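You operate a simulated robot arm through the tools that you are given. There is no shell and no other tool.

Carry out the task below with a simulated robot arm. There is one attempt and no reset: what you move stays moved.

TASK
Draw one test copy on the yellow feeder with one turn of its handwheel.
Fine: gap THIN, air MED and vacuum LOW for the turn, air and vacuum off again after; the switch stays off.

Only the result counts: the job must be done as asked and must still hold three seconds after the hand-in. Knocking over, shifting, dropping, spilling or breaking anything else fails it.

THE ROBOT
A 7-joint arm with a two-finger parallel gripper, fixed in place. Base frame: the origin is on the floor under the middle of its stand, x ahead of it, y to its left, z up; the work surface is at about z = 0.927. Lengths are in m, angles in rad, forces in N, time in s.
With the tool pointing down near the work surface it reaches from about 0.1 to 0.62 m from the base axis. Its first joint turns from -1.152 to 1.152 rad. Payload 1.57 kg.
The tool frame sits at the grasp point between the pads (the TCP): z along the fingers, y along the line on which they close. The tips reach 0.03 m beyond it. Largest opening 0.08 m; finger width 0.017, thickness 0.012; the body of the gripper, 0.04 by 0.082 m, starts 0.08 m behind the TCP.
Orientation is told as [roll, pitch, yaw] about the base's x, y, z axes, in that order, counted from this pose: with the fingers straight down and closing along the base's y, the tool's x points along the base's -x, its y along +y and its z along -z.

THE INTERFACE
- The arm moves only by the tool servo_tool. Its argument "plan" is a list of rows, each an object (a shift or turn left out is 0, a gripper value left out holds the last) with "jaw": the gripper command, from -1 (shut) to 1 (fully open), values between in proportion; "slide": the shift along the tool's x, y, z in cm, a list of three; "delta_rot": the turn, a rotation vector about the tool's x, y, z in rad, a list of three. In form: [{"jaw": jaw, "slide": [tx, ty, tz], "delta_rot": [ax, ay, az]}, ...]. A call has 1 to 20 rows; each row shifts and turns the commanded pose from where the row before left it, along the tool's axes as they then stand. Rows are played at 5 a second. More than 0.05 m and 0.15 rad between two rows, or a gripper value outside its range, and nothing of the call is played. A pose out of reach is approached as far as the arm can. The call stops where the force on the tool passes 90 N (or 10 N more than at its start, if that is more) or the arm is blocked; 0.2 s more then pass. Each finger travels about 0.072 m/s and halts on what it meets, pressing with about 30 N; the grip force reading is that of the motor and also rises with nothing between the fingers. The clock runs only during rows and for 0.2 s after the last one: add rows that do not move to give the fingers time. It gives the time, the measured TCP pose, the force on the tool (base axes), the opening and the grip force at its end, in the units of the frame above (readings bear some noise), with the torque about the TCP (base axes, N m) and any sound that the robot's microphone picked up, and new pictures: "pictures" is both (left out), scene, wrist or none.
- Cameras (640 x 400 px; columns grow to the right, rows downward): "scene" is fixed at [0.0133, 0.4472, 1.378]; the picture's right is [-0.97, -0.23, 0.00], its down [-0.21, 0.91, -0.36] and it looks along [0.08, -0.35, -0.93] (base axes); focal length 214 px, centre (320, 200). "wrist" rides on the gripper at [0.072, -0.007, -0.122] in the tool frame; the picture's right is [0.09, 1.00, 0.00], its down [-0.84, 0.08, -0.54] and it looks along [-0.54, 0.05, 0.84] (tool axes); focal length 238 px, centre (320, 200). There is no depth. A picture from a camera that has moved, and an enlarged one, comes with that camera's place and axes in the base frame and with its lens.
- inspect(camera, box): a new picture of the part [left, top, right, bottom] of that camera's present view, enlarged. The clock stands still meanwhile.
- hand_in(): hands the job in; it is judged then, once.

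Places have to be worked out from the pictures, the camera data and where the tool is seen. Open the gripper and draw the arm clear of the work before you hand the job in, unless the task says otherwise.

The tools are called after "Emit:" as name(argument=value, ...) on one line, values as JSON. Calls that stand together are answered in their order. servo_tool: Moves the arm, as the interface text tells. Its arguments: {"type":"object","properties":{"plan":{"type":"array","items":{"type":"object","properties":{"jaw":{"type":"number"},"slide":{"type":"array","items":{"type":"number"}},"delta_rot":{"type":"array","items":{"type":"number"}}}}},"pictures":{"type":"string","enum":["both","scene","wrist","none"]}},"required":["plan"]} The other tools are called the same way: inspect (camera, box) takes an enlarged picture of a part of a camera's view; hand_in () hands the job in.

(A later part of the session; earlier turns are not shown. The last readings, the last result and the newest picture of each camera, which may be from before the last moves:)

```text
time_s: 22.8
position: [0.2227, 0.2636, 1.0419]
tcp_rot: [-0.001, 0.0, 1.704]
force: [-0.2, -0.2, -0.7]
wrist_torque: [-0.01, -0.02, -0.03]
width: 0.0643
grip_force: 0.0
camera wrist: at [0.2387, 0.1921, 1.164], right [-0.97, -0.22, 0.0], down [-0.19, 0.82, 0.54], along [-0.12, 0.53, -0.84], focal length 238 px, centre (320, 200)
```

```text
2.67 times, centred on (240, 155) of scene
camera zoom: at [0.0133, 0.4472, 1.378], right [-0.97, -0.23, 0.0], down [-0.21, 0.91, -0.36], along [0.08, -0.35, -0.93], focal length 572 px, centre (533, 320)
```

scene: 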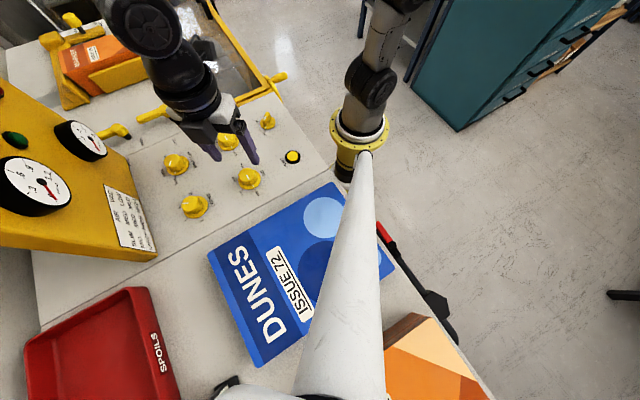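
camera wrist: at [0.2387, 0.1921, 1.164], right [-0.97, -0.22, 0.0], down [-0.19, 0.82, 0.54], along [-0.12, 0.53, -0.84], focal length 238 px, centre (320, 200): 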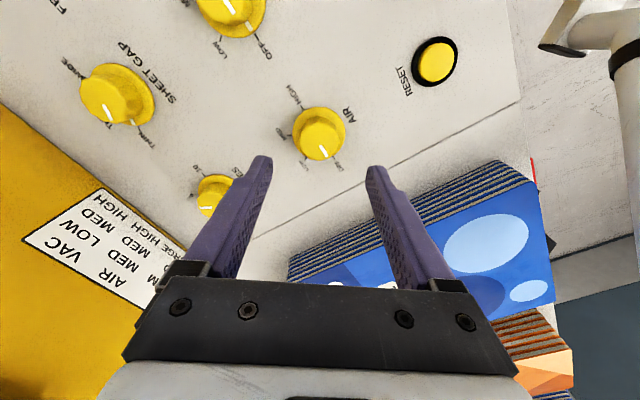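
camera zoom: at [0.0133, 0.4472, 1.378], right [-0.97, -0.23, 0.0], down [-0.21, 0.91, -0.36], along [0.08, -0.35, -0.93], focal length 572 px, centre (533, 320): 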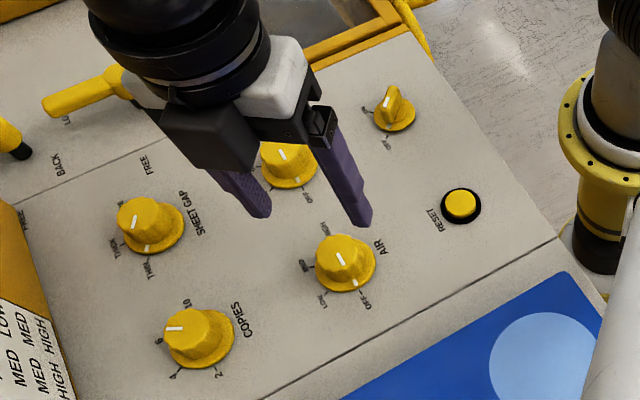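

I'm over AIR, roughly centred. I'll descend to the same height as for the gap knob so the close-up can be compared directly with that well-centred view.

Emit:
servo_tool(plan=[{"jaw": 0.6, "slide": [0, 0, 3.6]}, {"slide": [0, 0, 3.54]}, {}], pictures="wrist")

Emit:
inspect(camera="wrist", box=[220, 90, 420, 240])

```text
time_s: 23.6
position: [0.223, 0.2629, 0.9682]
tcp_rot: [0.0, -0.001, 1.701]
force: [-0.2, -0.6, -0.4]
wrist_torque: [0.01, 0.02, 0.01]
width: 0.0642
grip_force: 0.0
camera wrist: at [0.2387, 0.1919, 1.0919], right [-0.98, -0.22, 0.0], down [-0.19, 0.82, 0.54], along [-0.12, 0.53, -0.84], focal length 238 px, centre (320, 200)
```

wrist: 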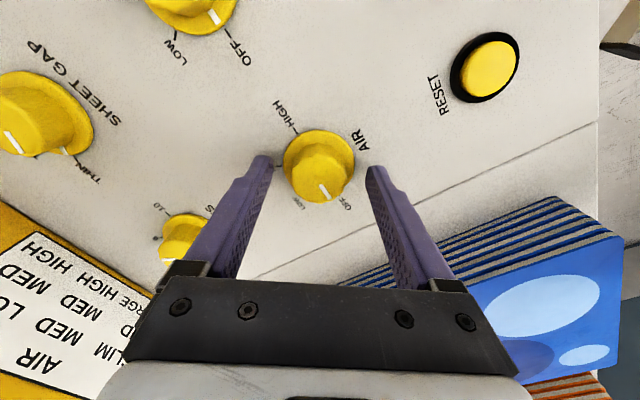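

```text
2.67 times, centred on (320, 165) of wrist
camera zoom: at [0.2387, 0.1919, 1.0919], right [-0.98, -0.22, 0.0], down [-0.19, 0.82, 0.54], along [-0.12, 0.53, -0.84], focal length 636 px, centre (320, 293)
```

zoom: 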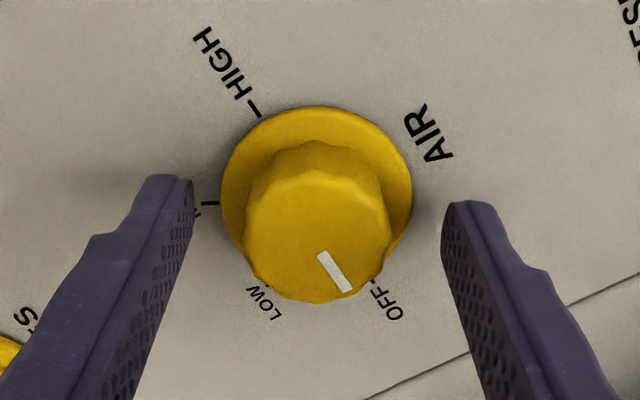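

The knob is within ~1.5 mm of centre. I'll nudge, grip, and turn AIR 120° clockwise (OFF → MED).

Emit:
servo_tool(plan=[{"jaw": 0.6, "slide": [-0.05, -0.12, 0]}, {"jaw": -1}, {"jaw": -1}, {"jaw": -1}, {"delta_rot": [0, 0, 0.1396]}, {"delta_rot": [0, 0, 0.1396]}, {"delta_rot": [0, 0, 0.1396]}, {"delta_rot": [0, 0, 0.1396]}, {"delta_rot": [0, 0, 0.1396]}, {"delta_rot": [0, 0, 0.1396]}, {"delta_rot": [0, 0, 0.1396]}, {"delta_rot": [0, 0, 0.1396]}, {"delta_rot": [0, 0, 0.1396]}, {"delta_rot": [0, 0, 0.1396]}, {"delta_rot": [0, 0, 0.1396]}, {"delta_rot": [0, 0, 0.1396]}, {"delta_rot": [0, 0, 0.1396]}, {"delta_rot": [0, 0, 0.1396]}, {"delta_rot": [0, 0, 0.1396]}, {}])

Emit:
inspect(camera="wrist", box=[220, 90, 420, 240])

Emit:
inspect(camera="scene", box=[0, 80, 320, 260])

```text
time_s: 27.8
position: [0.2233, 0.264, 0.9709]
tcp_rot: [0.001, -0.001, -0.395]
force: [-0.8, 8.7, -0.5]
wrist_torque: [0.14, -0.1, 0.01]
width: 0.0352
grip_force: 42.8
camera wrist: at [0.1542, 0.2849, 1.0923], right [0.3, 0.95, 0.0], down [0.8, -0.25, 0.54], along [0.52, -0.16, -0.84], focal length 238 px, centre (320, 200)
```

scene: 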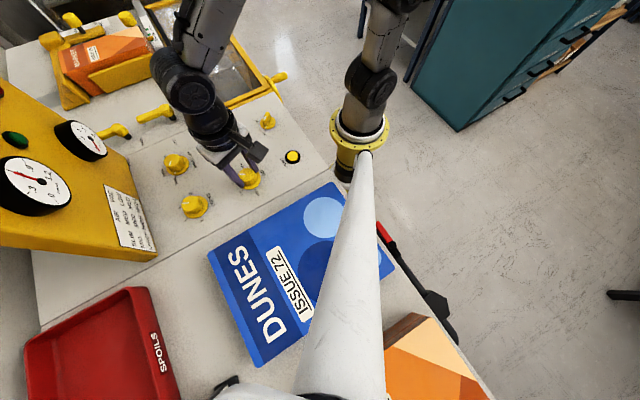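
wrist: 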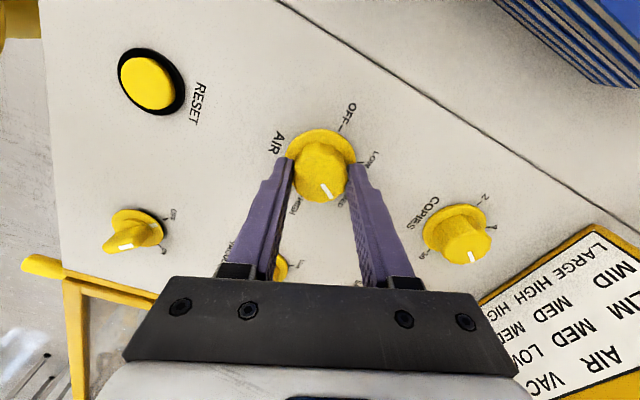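

```text
2.67 times, centred on (320, 165) of wrist
camera zoom: at [0.1542, 0.2849, 1.0923], right [0.3, 0.95, 0.0], down [0.8, -0.25, 0.54], along [0.52, -0.16, -0.84], focal length 636 px, centre (320, 293)
```

zoom: 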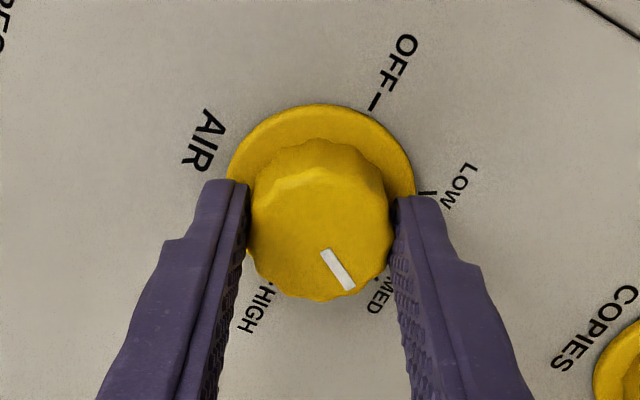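

```text
2.00 times, centred on (160, 170) of scene
camera zoom: at [0.0133, 0.4474, 1.3779], right [-0.97, -0.23, 0.0], down [-0.21, 0.91, -0.36], along [0.08, -0.35, -0.93], focal length 429 px, centre (640, 260)
```

zoom: 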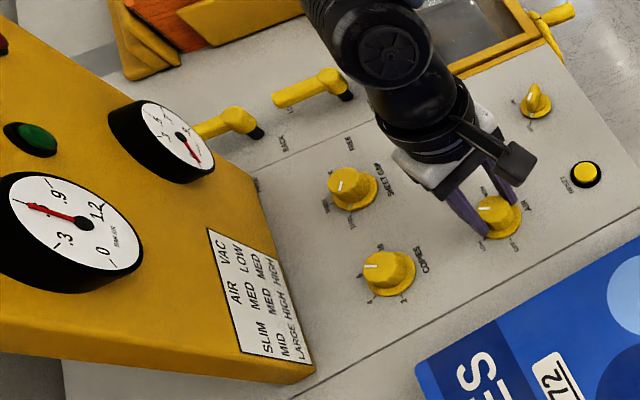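

The air gauge rose to about 0.6 and the pointer is on MED, so AIR is set. I'll release, lift, move to VACUUM at about (0.311, 0.176), and descend there.

Emit:
servo_tool(plan=[{"jaw": 0.6}, {"jaw": 0.6}, {"jaw": 0.6}, {"slide": [0, 0, -3.5]}, {"slide": [0, 0, -3.5]}, {"slide": [-3.84, -1.58, 0]}, {"slide": [-3.84, -1.58, 0]}, {"slide": [-3.84, -1.58, 0]}, {"delta_rot": [0, 0, -0.1493]}, {"delta_rot": [0, 0, -0.1493]}, {"delta_rot": [0, 0, -0.1493]}, {"delta_rot": [0, 0, -0.1493]}, {"delta_rot": [0, 0, -0.1493]}, {"delta_rot": [0, 0, -0.1493]}, {"delta_rot": [0, 0, -0.1493]}, {}])

Emit:
inspect(camera="wrist", box=[220, 80, 420, 230])

Emit:
inspect(camera="scene", box=[0, 80, 320, 260])

```text
time_s: 31.2
position: [0.3129, 0.176, 1.0393]
tcp_rot: [0.001, -0.001, 0.655]
force: [1.1, -0.2, 0.5]
wrist_torque: [-0.02, 0.02, -0.03]
width: 0.0638
grip_force: 0.1
camera wrist: at [0.2587, 0.1259, 1.1627], right [-0.68, 0.73, 0.0], down [0.62, 0.57, 0.54], along [0.4, 0.37, -0.84], focal length 238 px, centre (320, 200)
```

scene: 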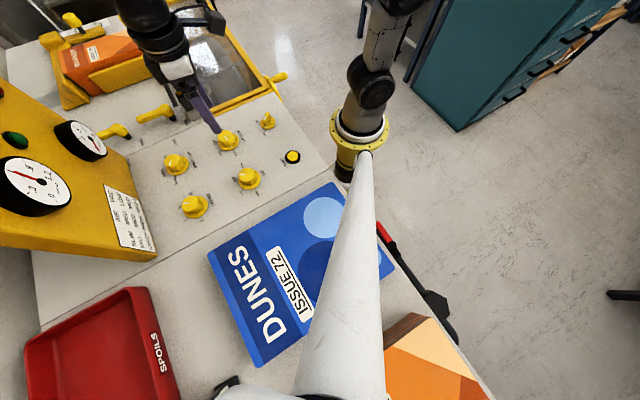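
wrist: 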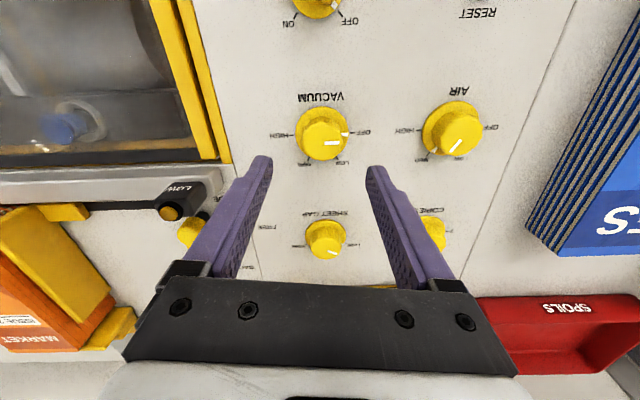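

```text
2.67 times, centred on (320, 155) of wrist
camera zoom: at [0.2587, 0.1259, 1.1627], right [-0.68, 0.73, 0.0], down [0.62, 0.57, 0.54], along [0.4, 0.37, -0.84], focal length 636 px, centre (320, 320)
```

zoom: 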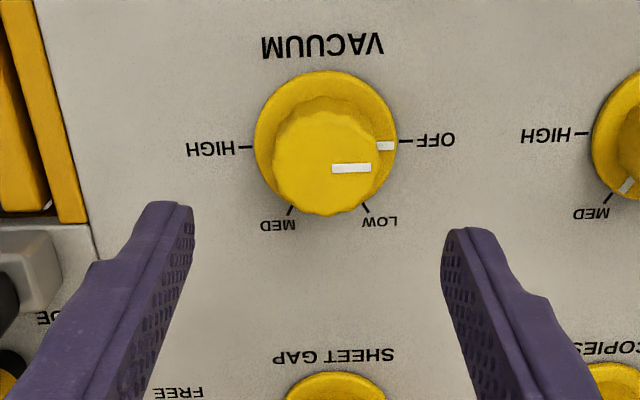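

```text
2.00 times, centred on (160, 170) of scene
camera zoom: at [0.0133, 0.4472, 1.378], right [-0.97, -0.23, 0.0], down [-0.21, 0.91, -0.36], along [0.08, -0.35, -0.93], focal length 429 px, centre (640, 260)
```

zoom: 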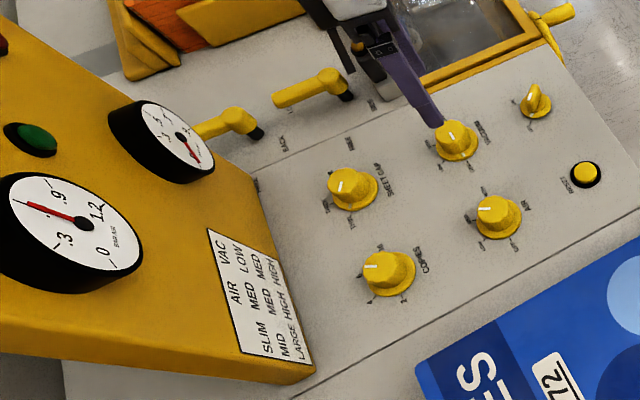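

AIR stays on MED with 0.6 on its gauge. VACUUM is about 1.8 mm toward +tool-y, so I'll correct, descend, grip and turn 60° clockwise to LOW.

Emit:
servo_tool(plan=[{"jaw": 0.6, "slide": [0, 0.16, 3.45]}, {"slide": [0, 0, 3.4]}, {}, {"jaw": -1}, {"jaw": -1}, {"jaw": -1}, {"delta_rot": [0, 0, 0.1496]}, {"delta_rot": [0, 0, 0.1496]}, {"delta_rot": [0, 0, 0.1496]}, {"delta_rot": [0, 0, 0.1496]}, {"delta_rot": [0, 0, 0.1496]}, {"delta_rot": [0, 0, 0.1496]}, {"delta_rot": [0, 0, 0.1496]}, {}])

Emit:
inspect(camera="wrist", box=[220, 90, 420, 240])

Emit:
inspect(camera="scene", box=[0, 80, 320, 260])

```text
time_s: 34.2
position: [0.3123, 0.1773, 0.9714]
tcp_rot: [0.0, 0.0, -0.398]
force: [-1.2, 4.9, -1.2]
wrist_torque: [0.26, 0.22, -0.02]
width: 0.0354
grip_force: 42.5
camera wrist: at [0.2414, 0.1981, 1.0941], right [0.3, 0.95, 0.0], down [0.8, -0.25, 0.54], along [0.52, -0.16, -0.84], focal length 238 px, centre (320, 200)
```

scene: 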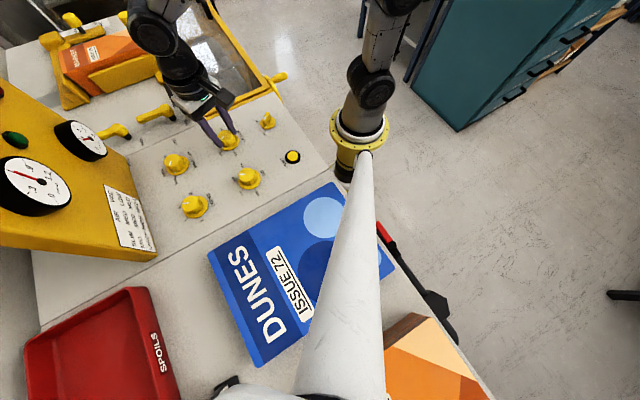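
wrist: 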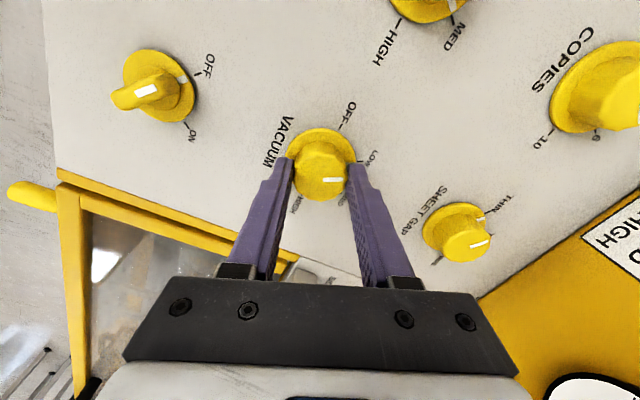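

```text
2.67 times, centred on (320, 165) of wrist
camera zoom: at [0.2414, 0.1981, 1.0941], right [0.3, 0.95, 0.0], down [0.8, -0.25, 0.54], along [0.52, -0.16, -0.84], focal length 636 px, centre (320, 293)
```

zoom: 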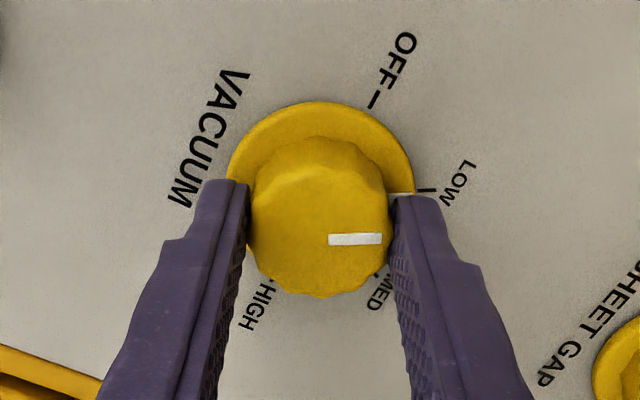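

```text
2.00 times, centred on (160, 170) of scene
camera zoom: at [0.0133, 0.4473, 1.3779], right [-0.97, -0.23, 0.0], down [-0.21, 0.91, -0.36], along [0.08, -0.35, -0.93], focal length 429 px, centre (640, 260)
```

zoom: 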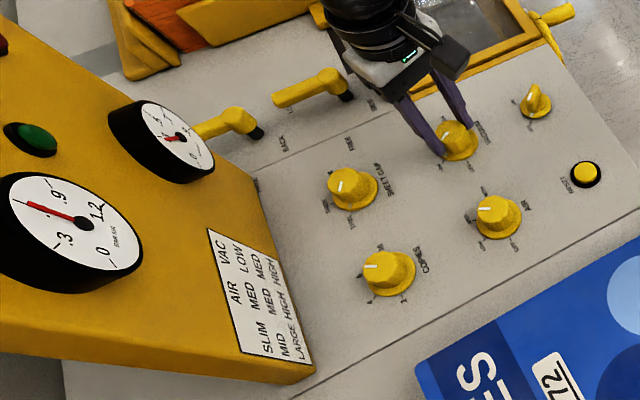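

The vacuum gauge has risen to its LOW reading and the pointer is at LOW. I'll release, lift, and check that all three knobs hold.

Emit:
servo_tool(plan=[{"jaw": 0.6}, {"jaw": 0.6}, {"jaw": 0.6}, {"slide": [0, 0, -4.5]}, {"slide": [0, 0, -4.5]}, {"slide": [0, 0, -4.0]}, {}])

Emit:
inspect(camera="wrist", box=[200, 20, 520, 240])

Emit:
inspect(camera="scene", box=[0, 100, 130, 220])

Emit:
inspect(camera="scene", box=[140, 80, 320, 230])

```text
time_s: 35.8
position: [0.3123, 0.1781, 1.1017]
tcp_rot: [0.001, 0.0, -0.394]
force: [0.3, 0.2, -0.1]
wrist_torque: [-0.02, 0.04, 0.01]
width: 0.0638
grip_force: 0.0
camera wrist: at [0.242, 0.198, 1.2247], right [0.3, 0.95, 0.0], down [0.8, -0.25, 0.54], along [0.52, -0.16, -0.84], focal length 238 px, centre (320, 200)
```

scene: 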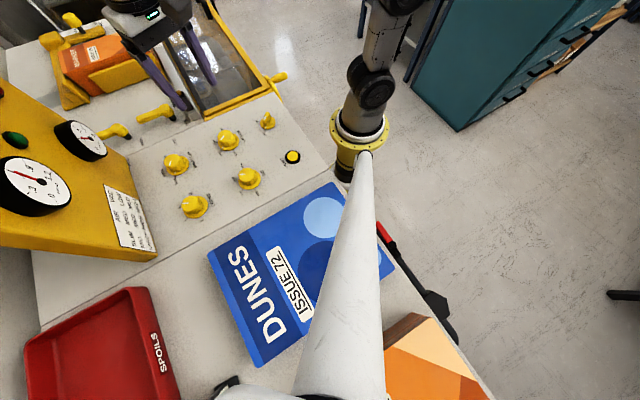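
wrist: 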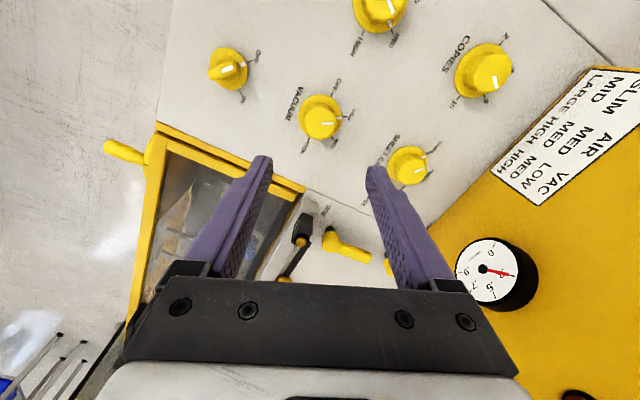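

```text
1.82 times, centred on (360, 130) of wrist
camera zoom: at [0.242, 0.198, 1.2247], right [0.3, 0.95, 0.0], down [0.8, -0.25, 0.54], along [0.52, -0.16, -0.84], focal length 433 px, centre (247, 327)
```

zoom: 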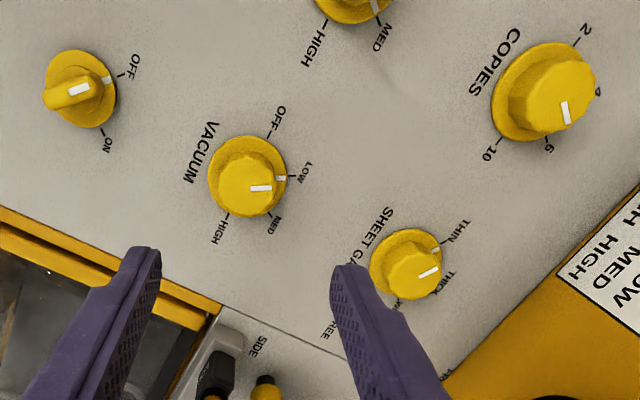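

```text
3.33 times, centred on (65, 160) of scene
camera zoom: at [0.0133, 0.4472, 1.378], right [-0.97, -0.23, 0.0], down [-0.21, 0.91, -0.36], along [0.08, -0.35, -0.93], focal length 715 px, centre (1170, 333)
```

zoom: 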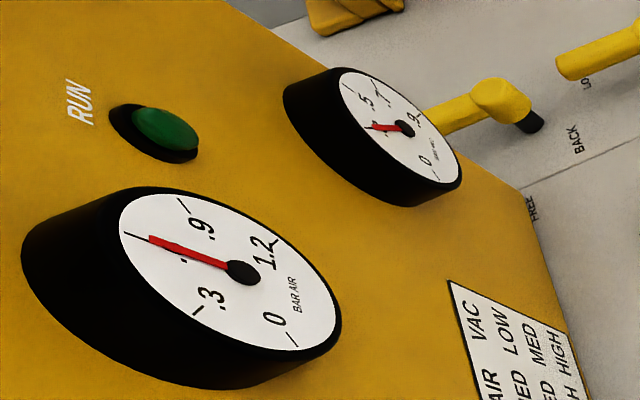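

```text
2.67 times, centred on (230, 155) of scene
camera zoom: at [0.0133, 0.4472, 1.378], right [-0.97, -0.23, 0.0], down [-0.21, 0.91, -0.36], along [0.08, -0.35, -0.93], focal length 572 px, centre (560, 320)
```

zoom: 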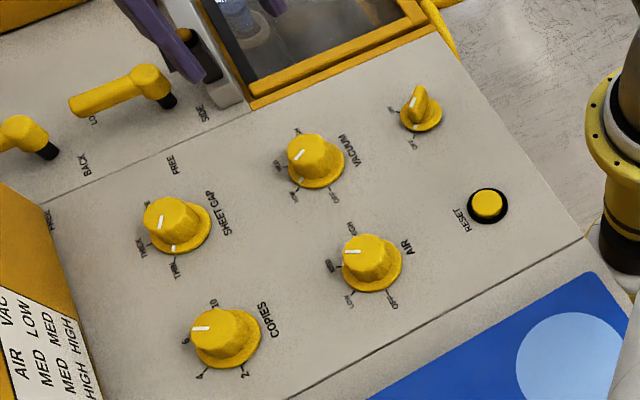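

All three are set: gap THIN, air MED (0.6), vacuum LOW (0.3), and the switch is still OFF. Now to the handwheel: over to n≈0.06, t≈0.2955 at z 1.10, yaw 0.786.

Emit:
servo_tool(plan=[{"jaw": 1, "slide": [-0.95, -4.27, 0]}, {"slide": [-0.95, -4.27, 0]}, {"slide": [-0.95, -4.27, 0]}, {"slide": [-0.95, -4.27, 0]}, {"slide": [-0.95, -4.27, 0]}, {"slide": [-0.95, -4.27, 0]}, {"slide": [-0.95, -4.27, 0]}, {"slide": [-0.95, -4.27, 0]}, {"delta_rot": [0, 0, -0.1475]}, {"delta_rot": [0, 0, -0.1475]}, {"delta_rot": [0, 0, -0.1475]}, {"delta_rot": [0, 0, -0.1475]}, {"delta_rot": [0, 0, -0.1475]}, {"delta_rot": [0, 0, -0.1475]}, {"delta_rot": [0, 0, -0.1475]}, {"delta_rot": [0, 0, -0.1475]}, {}], pictures="wrist")

```text
time_s: 39.4
position: [0.2495, -0.1678, 1.1006]
tcp_rot: [0.001, 0.002, 0.785]
force: [-0.1, -0.4, -0.3]
wrist_torque: [0.0, -0.03, 0.0]
width: 0.0801
grip_force: 0.0
camera wrist: at [0.2032, -0.2237, 1.2239], right [-0.77, 0.64, 0.0], down [0.54, 0.65, 0.54], along [0.35, 0.42, -0.84], focal length 238 px, centre (320, 200)
```

wrist: 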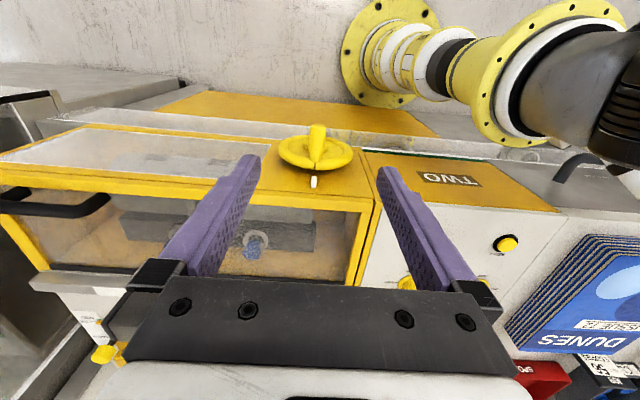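

To look for any direction mark on the wheel face, I'll tilt the tool about 0.45 rad so the camera looks more head-on, and drop a little while staying clear of the handle.

Emit:
servo_tool(plan=[{"jaw": 1, "delta_rot": [0, -0.1125, 0]}, {"delta_rot": [0, -0.1125, 0]}, {"delta_rot": [0, -0.1125, 0]}, {"delta_rot": [0, -0.1125, 0]}, {"slide": [1.4, 0, 2.8]}, {"slide": [1.4, 0, 2.8]}, {"slide": [1.4, 0, 2.8]}, {}])

Emit:
inspect(camera="wrist", box=[220, 50, 420, 190])

```text
time_s: 41.2
position: [0.2492, -0.1694, 1.0075]
tcp_rot: [0.001, -0.45, 0.784]
force: [-1.0, 0.1, 0.8]
wrist_torque: [0.03, -0.02, -0.01]
width: 0.0799
grip_force: 0.0
camera wrist: at [0.1695, -0.2568, 1.086], right [-0.76, 0.65, -0.04], down [0.31, 0.42, 0.85], along [0.57, 0.64, -0.52], focal length 238 px, centre (320, 200)
```

scene: 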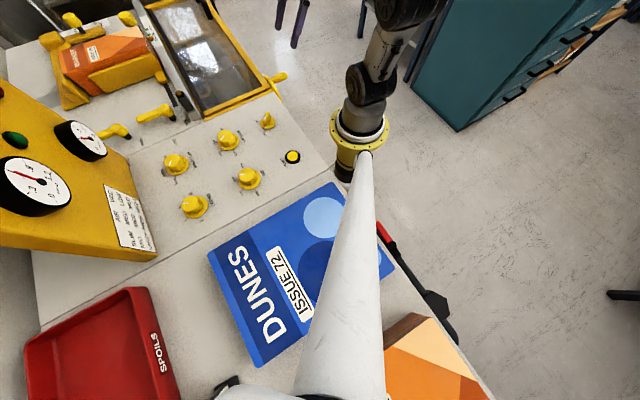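
wrist: 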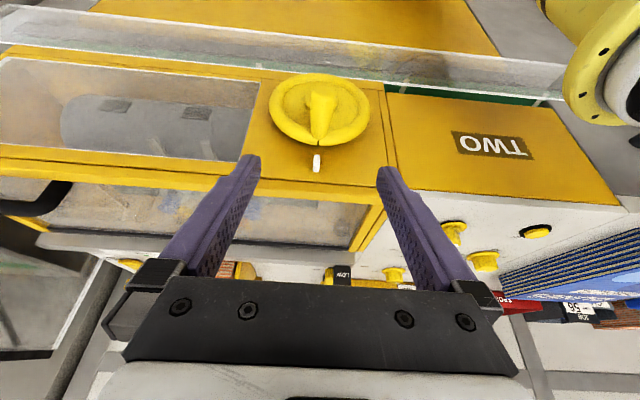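

```text
2.86 times, centred on (320, 120) of wrist
camera zoom: at [0.1695, -0.2568, 1.086], right [-0.76, 0.65, -0.04], down [0.31, 0.42, 0.85], along [0.57, 0.64, -0.52], focal length 681 px, centre (320, 429)
```

zoom: 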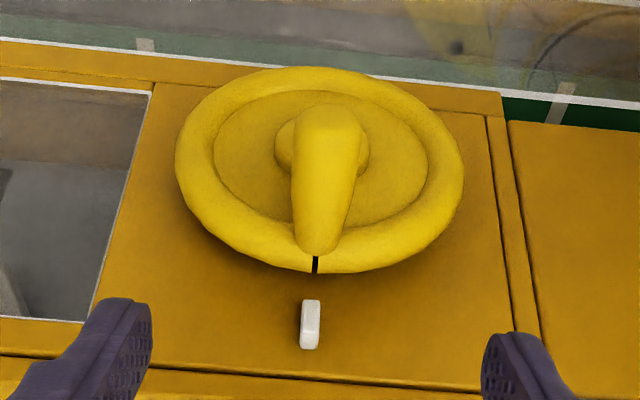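

The view is clear: the handle is at 12 o'clock on the index and there is no arrow. A clear shelf or strip runs below the wheel, so I need to know whether it limits the bottom of the handle's circle.

Emit:
inspect(camera="wrist", box=[0, 0, 400, 200])

Emit:
inspect(camera="wrist", box=[300, 0, 640, 200])

```text
1.60 times, centred on (200, 100) of wrist
camera zoom: at [0.1695, -0.2568, 1.086], right [-0.76, 0.65, -0.04], down [0.31, 0.42, 0.85], along [0.57, 0.64, -0.52], focal length 381 px, centre (512, 360)
```

zoom: 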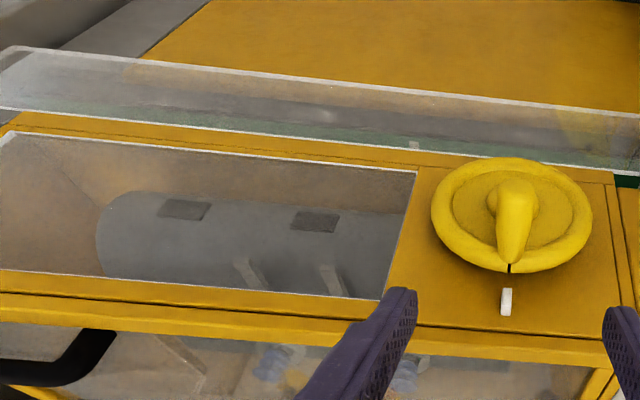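

```text
1.88 times, centred on (470, 100) of wrist
camera zoom: at [0.1695, -0.2568, 1.086], right [-0.76, 0.65, -0.04], down [0.31, 0.42, 0.85], along [0.57, 0.64, -0.52], focal length 449 px, centre (38, 388)
```

zoom: 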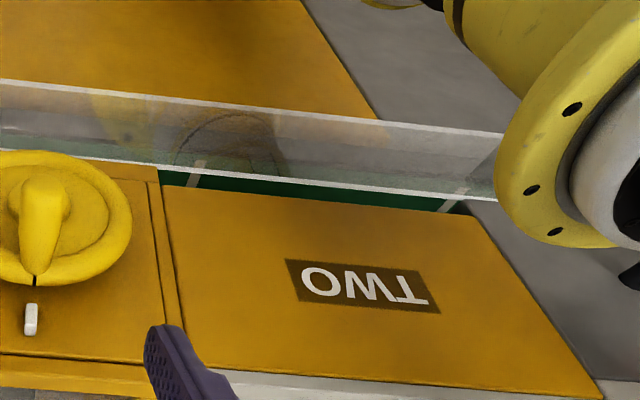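

The clear strip is a vertical pane at n≈0.17, z≈0.59–0.71, so it doesn't obstruct the circle. Refined wheel: centre t≈0.294, z≈0.815, handle radius ≈0.057, handle axis z≈0.872. I'll level the tool, move to n≈0.10 over the handle, and descend around it with open jaws.

Emit:
servo_tool(plan=[{"jaw": 1, "delta_rot": [0, 0.1125, 0]}, {"delta_rot": [0, 0.1125, 0]}, {"delta_rot": [0, 0.1125, 0]}, {"delta_rot": [0, 0.1125, 0]}, {"slide": [-4.36, 0.15, 0]}, {"slide": [0, 0, 4.0]}, {"slide": [0, 0, 3.5]}, {}])

Emit:
inspect(camera="wrist", box=[200, 80, 440, 240])

Emit:
inspect(camera="scene", box=[180, 20, 340, 140])

```text
time_s: 43.0
position: [0.2787, -0.1382, 0.9326]
tcp_rot: [0.0, 0.001, 0.783]
force: [-0.3, 0.4, -0.8]
wrist_torque: [0.0, -0.02, 0.0]
width: 0.0801
grip_force: 0.0
camera wrist: at [0.2321, -0.1938, 1.0545], right [-0.77, 0.64, 0.0], down [0.54, 0.65, 0.54], along [0.35, 0.42, -0.84], focal length 238 px, centre (320, 200)
```

scene: 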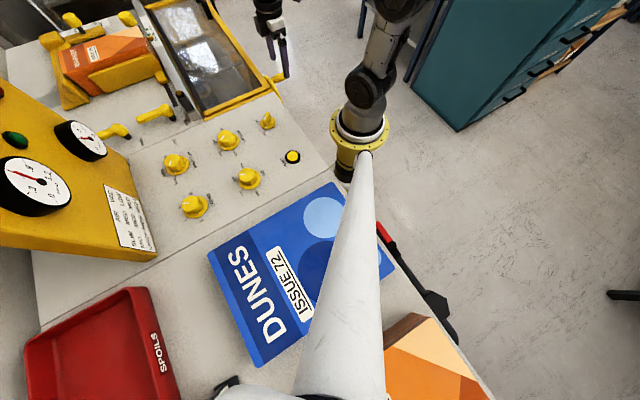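
wrist: 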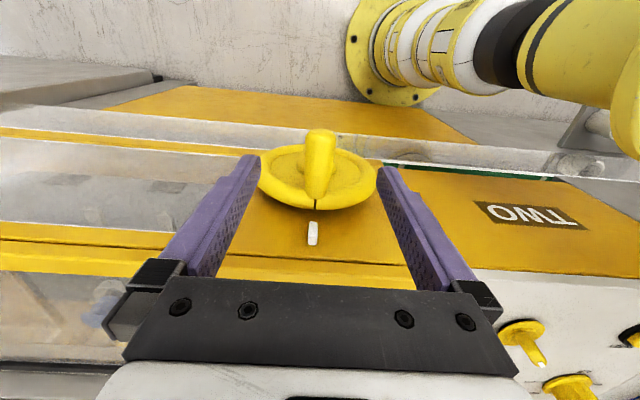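

```text
2.50 times, centred on (320, 160) of wrist
camera zoom: at [0.2321, -0.1938, 1.0545], right [-0.77, 0.64, 0.0], down [0.54, 0.65, 0.54], along [0.35, 0.42, -0.84], focal length 596 px, centre (320, 300)
```

zoom: 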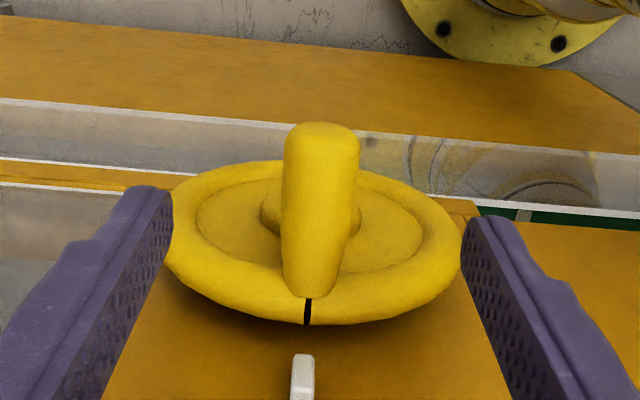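

```text
3.33 times, centred on (260, 80) of scene
camera zoom: at [0.0133, 0.4472, 1.378], right [-0.97, -0.23, 0.0], down [-0.21, 0.91, -0.36], along [0.08, -0.35, -0.93], focal length 715 px, centre (520, 600)
```

zoom: 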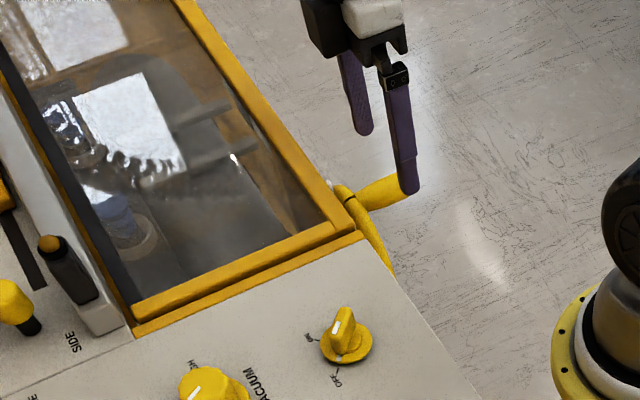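

The fingers straddle the handle line correctly (n≈0.099, t≈0.295). I'll descend ~6 cm so the handle sits at the TCP height.

Emit:
servo_tool(plan=[{"jaw": 1, "slide": [0, 0, 3.0]}, {"slide": [0, 0, 3.0]}, {}])

Emit:
inspect(camera="wrist", box=[200, 80, 440, 240])

Emit:
inspect(camera="scene", box=[180, 20, 340, 140])

```text
time_s: 43.8
position: [0.2784, -0.1387, 0.8727]
tcp_rot: [-0.001, 0.0, 0.784]
force: [-0.1, 0.7, -0.4]
wrist_torque: [0.01, -0.03, 0.0]
width: 0.0799
grip_force: 0.0
camera wrist: at [0.2314, -0.1938, 0.9949], right [-0.77, 0.64, 0.0], down [0.54, 0.65, 0.54], along [0.35, 0.42, -0.84], focal length 238 px, centre (320, 200)
```

scene: 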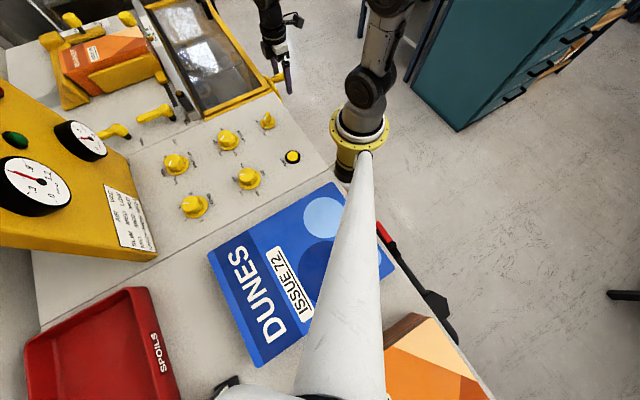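
wrist: 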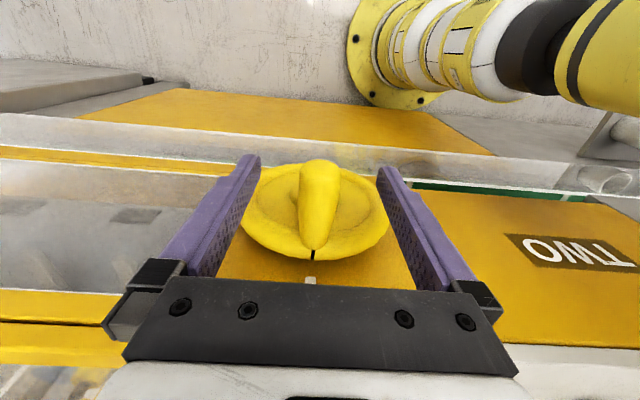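

```text
2.50 times, centred on (320, 160) of wrist
camera zoom: at [0.2314, -0.1938, 0.9949], right [-0.77, 0.64, 0.0], down [0.54, 0.65, 0.54], along [0.35, 0.42, -0.84], focal length 596 px, centre (320, 300)
```

zoom: 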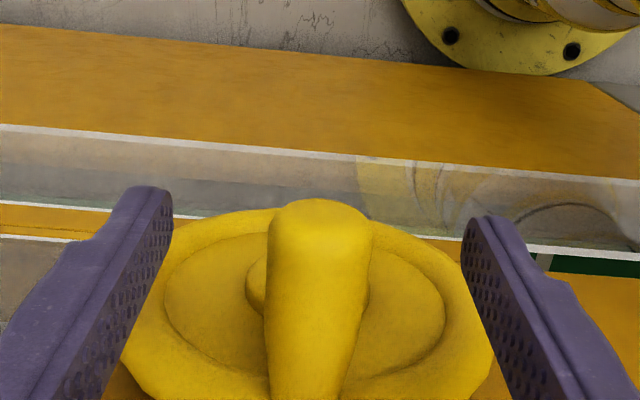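

```text
3.33 times, centred on (260, 80) of scene
camera zoom: at [0.0133, 0.4472, 1.378], right [-0.97, -0.23, 0.0], down [-0.21, 0.91, -0.36], along [0.08, -0.35, -0.93], focal length 715 px, centre (520, 600)
```

zoom: 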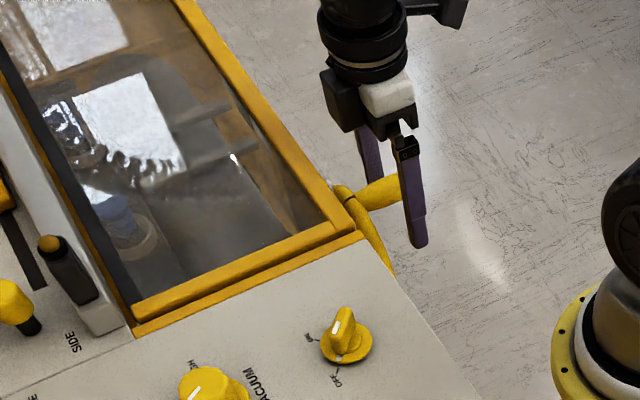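

The handle is between the pads. Closing on it now and reading the forces.

Emit:
servo_tool(plan=[{"jaw": -1}, {"jaw": -1}, {"jaw": -1}, {"jaw": -1}, {"jaw": -1}], pictures="wrist")

```text
time_s: 45.0
position: [0.2781, -0.1375, 0.8715]
tcp_rot: [0.001, 0.001, 0.785]
force: [1.4, -2.0, -2.9]
wrist_torque: [-0.11, -0.12, 0.36]
width: 0.0235
grip_force: 36.0
camera wrist: at [0.2316, -0.1939, 0.9952], right [-0.77, 0.64, 0.0], down [0.54, 0.65, 0.54], along [0.35, 0.42, -0.84], focal length 238 px, centre (320, 200)
```

wrist: 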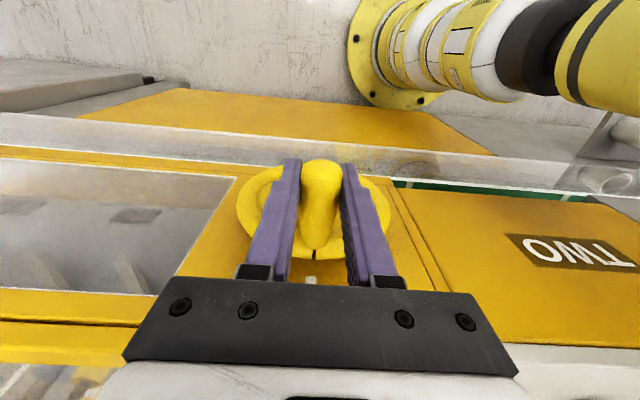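

Gripped at 23.5 mm with hardly any load. I'll start the turn clockwise as seen from the front, first only 30°, to check resistance, sound and direction.

Emit:
servo_tool(plan=[{"jaw": -1, "slide": [0, -0.74, 0.05]}, {"slide": [0, -0.74, 0.145]}, {"slide": [0, -0.7, 0.24]}, {"slide": [0, -0.67, 0.33]}, {}], pictures="wrist")

Emit:
inspect(camera="wrist", box=[200, 120, 440, 280])

```text
time_s: 46.2
position: [0.298, -0.1573, 0.8634]
tcp_rot: [0.004, 0.001, 0.785]
force: [-10.8, 4.3, -0.2]
wrist_torque: [0.37, 0.25, 0.43]
width: 0.0239
grip_force: 35.8
camera wrist: at [0.2511, -0.213, 0.9864], right [-0.77, 0.64, 0.0], down [0.54, 0.65, 0.54], along [0.34, 0.42, -0.84], focal length 238 px, centre (320, 200)
```

wrist: 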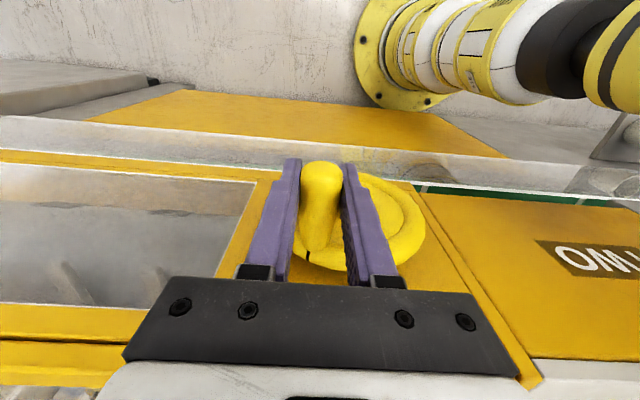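

```text
2.50 times, centred on (320, 200) of wrist
camera zoom: at [0.2511, -0.213, 0.9864], right [-0.77, 0.64, 0.0], down [0.54, 0.65, 0.54], along [0.34, 0.42, -0.84], focal length 596 px, centre (320, 200)
```

zoom: 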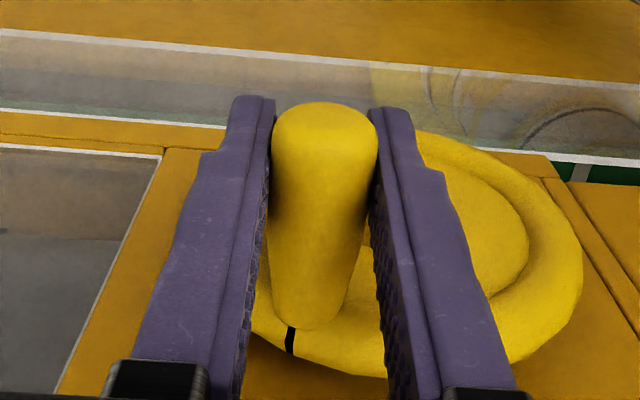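

The wheel follows smoothly with only ~10 N of drag and no odd sounds. Continuing to 90°.

Emit:
servo_tool(plan=[{"jaw": -1, "slide": [0, -0.814, 0.57]}, {"slide": [0, -0.702, 0.702]}, {"slide": [0, -0.57, 0.814]}, {"slide": [0, -0.42, 0.9]}, {"slide": [0, -0.257, 0.96]}, {"slide": [0, -0.087, 0.99]}, {}], pictures="wrist")

Emit:
inspect(camera="wrist", box=[200, 120, 440, 280])

```text
time_s: 47.8
position: [0.3194, -0.1781, 0.8181]
tcp_rot: [-0.003, -0.001, 0.785]
force: [-7.5, -6.9, 8.7]
wrist_torque: [0.55, 0.04, 0.44]
width: 0.0232
grip_force: 35.4
camera wrist: at [0.2726, -0.234, 0.9391], right [-0.77, 0.64, 0.0], down [0.54, 0.65, 0.54], along [0.35, 0.41, -0.84], focal length 238 px, centre (320, 200)
```

wrist: 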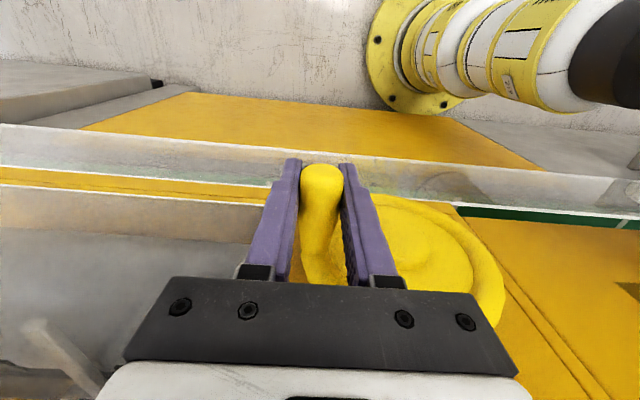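

```text
2.50 times, centred on (320, 200) of wrist
camera zoom: at [0.2726, -0.234, 0.9391], right [-0.77, 0.64, 0.0], down [0.54, 0.65, 0.54], along [0.35, 0.41, -0.84], focal length 596 px, centre (320, 200)
```

zoom: 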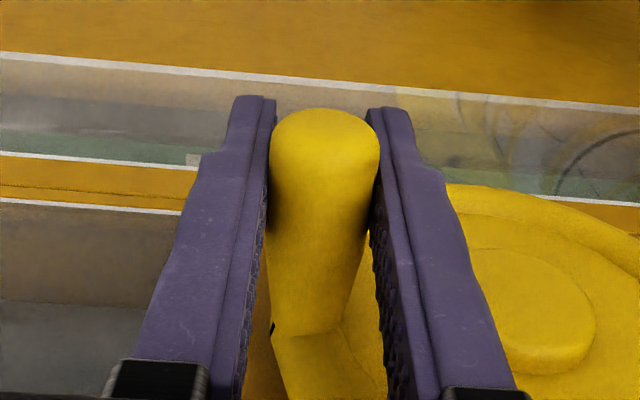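

At 90° the radial load is nearly zero, so the radius is right, with ~9 N vertical drag. Continuing from 90° to 180°.

Emit:
servo_tool(plan=[{"jaw": -1, "slide": [0, 0.087, 0.99]}, {"slide": [0, 0.257, 0.96]}, {"slide": [0, 0.42, 0.9]}, {"slide": [0, 0.57, 0.814]}, {"slide": [0, 0.702, 0.702]}, {"slide": [0, 0.814, 0.57]}, {"slide": [0, 0.9, 0.42]}, {"slide": [0, 0.96, 0.257]}, {"slide": [0, 0.99, 0.087]}, {}])

Emit:
inspect(camera="wrist", box=[200, 120, 440, 280])

```text
time_s: 48.9
position: [0.3205, -0.1772, 0.7903]
tcp_rot: [-0.036, -0.011, 0.771]
force: [-6.3, -6.5, 7.9]
wrist_torque: [0.59, 0.05, 0.63]
width: 0.0232
grip_force: 35.2
stopped in row 5: the force on the tool passed its limit at 101 N (the readings are from after the stop); the commanded pose is now the measured one
camera wrist: at [0.2693, -0.2302, 0.9118], right [-0.76, 0.65, -0.04], down [0.53, 0.65, 0.55], along [0.38, 0.4, -0.84], focal length 238 px, centre (320, 200)
```

scene: 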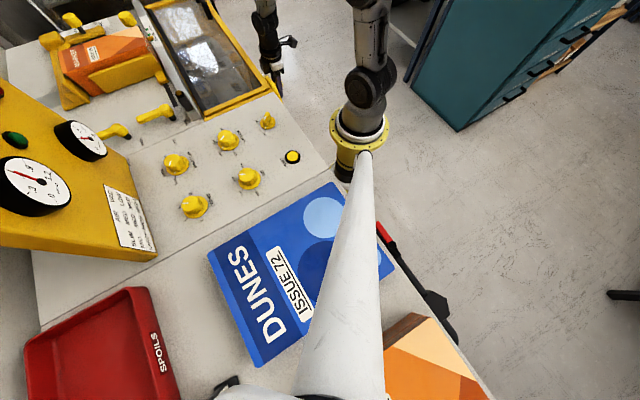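
wrist: 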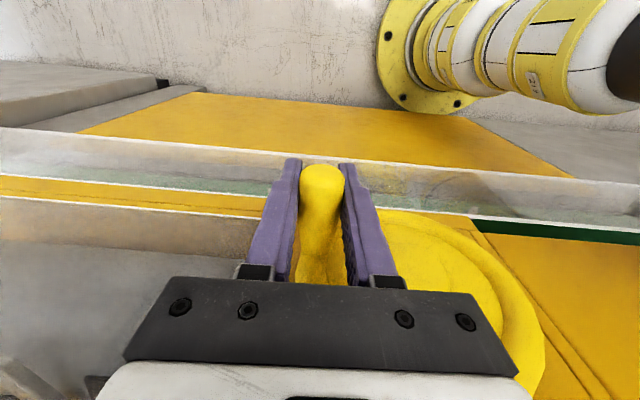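

```text
2.50 times, centred on (320, 200) of wrist
camera zoom: at [0.2693, -0.2302, 0.9118], right [-0.76, 0.65, -0.04], down [0.53, 0.65, 0.55], along [0.38, 0.4, -0.84], focal length 596 px, centre (320, 200)
```

zoom: 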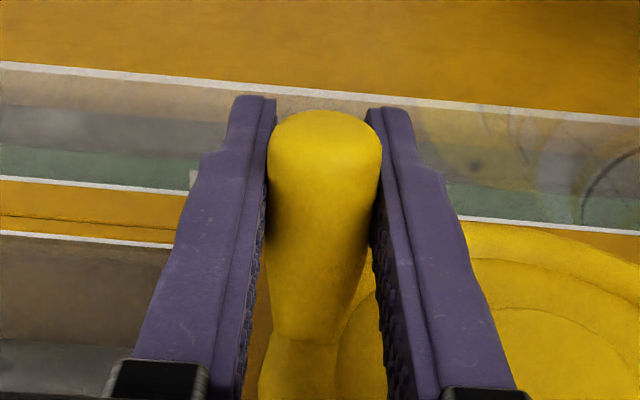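

The arm stopped at about 110° with a spike over 100 N; the loads have since relaxed and the handle is still gripped. I'll probe gently along the tangent (4 mm) to see whether the wheel itself resists or something touches.

Emit:
servo_tool(plan=[{"jaw": -1, "slide": [0, 0.07, 0.19]}, {"slide": [0, 0.07, 0.19]}, {}])

Emit:
inspect(camera="scene", box=[200, 20, 340, 130])

Emit:
inspect(camera="wrist", box=[160, 120, 560, 320])

```text
time_s: 49.7
position: [0.3206, -0.1769, 0.7894]
tcp_rot: [-0.038, -0.015, 0.767]
force: [-30.6, -16.8, 75.5]
wrist_torque: [5.4, 0.35, -0.57]
width: 0.0232
grip_force: 35.2
camera wrist: at [0.2685, -0.2298, 0.9112], right [-0.76, 0.65, -0.04], down [0.53, 0.65, 0.55], along [0.39, 0.39, -0.83], focal length 238 px, centre (320, 200)
```

scene: 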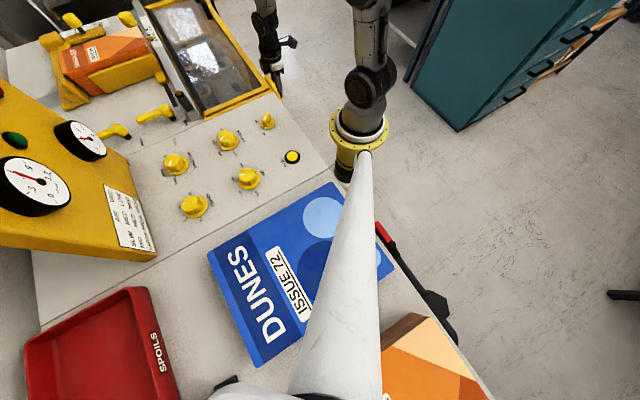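
wrist: 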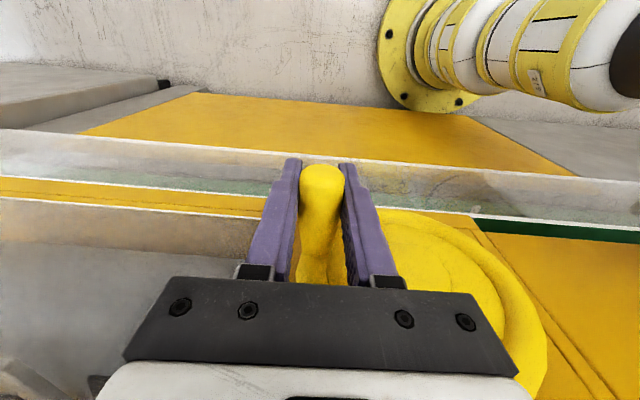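

```text
3.64 times, centred on (270, 75) of scene
camera zoom: at [0.012, 0.4471, 1.378], right [-0.97, -0.23, 0.0], down [-0.21, 0.91, -0.36], along [0.08, -0.35, -0.93], focal length 780 px, centre (502, 654)
```

zoom: 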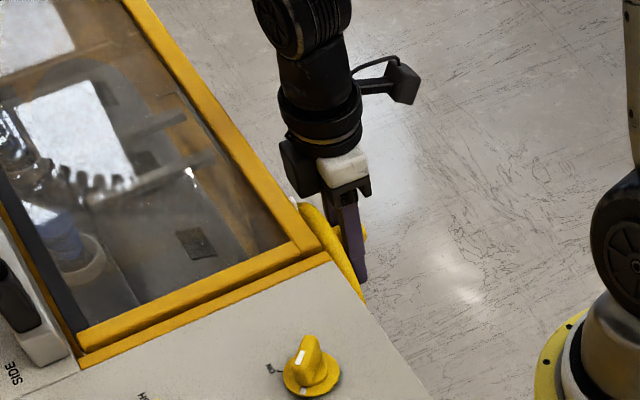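

```text
1.60 times, centred on (360, 220) of wrist
camera zoom: at [0.2685, -0.2298, 0.9112], right [-0.76, 0.65, -0.04], down [0.53, 0.65, 0.55], along [0.39, 0.39, -0.83], focal length 381 px, centre (256, 168)
```

zoom: 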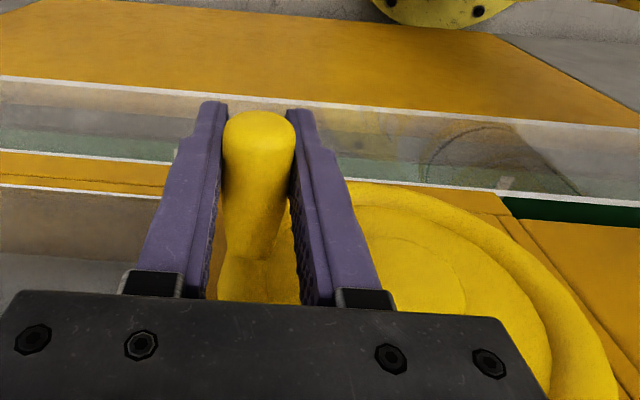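

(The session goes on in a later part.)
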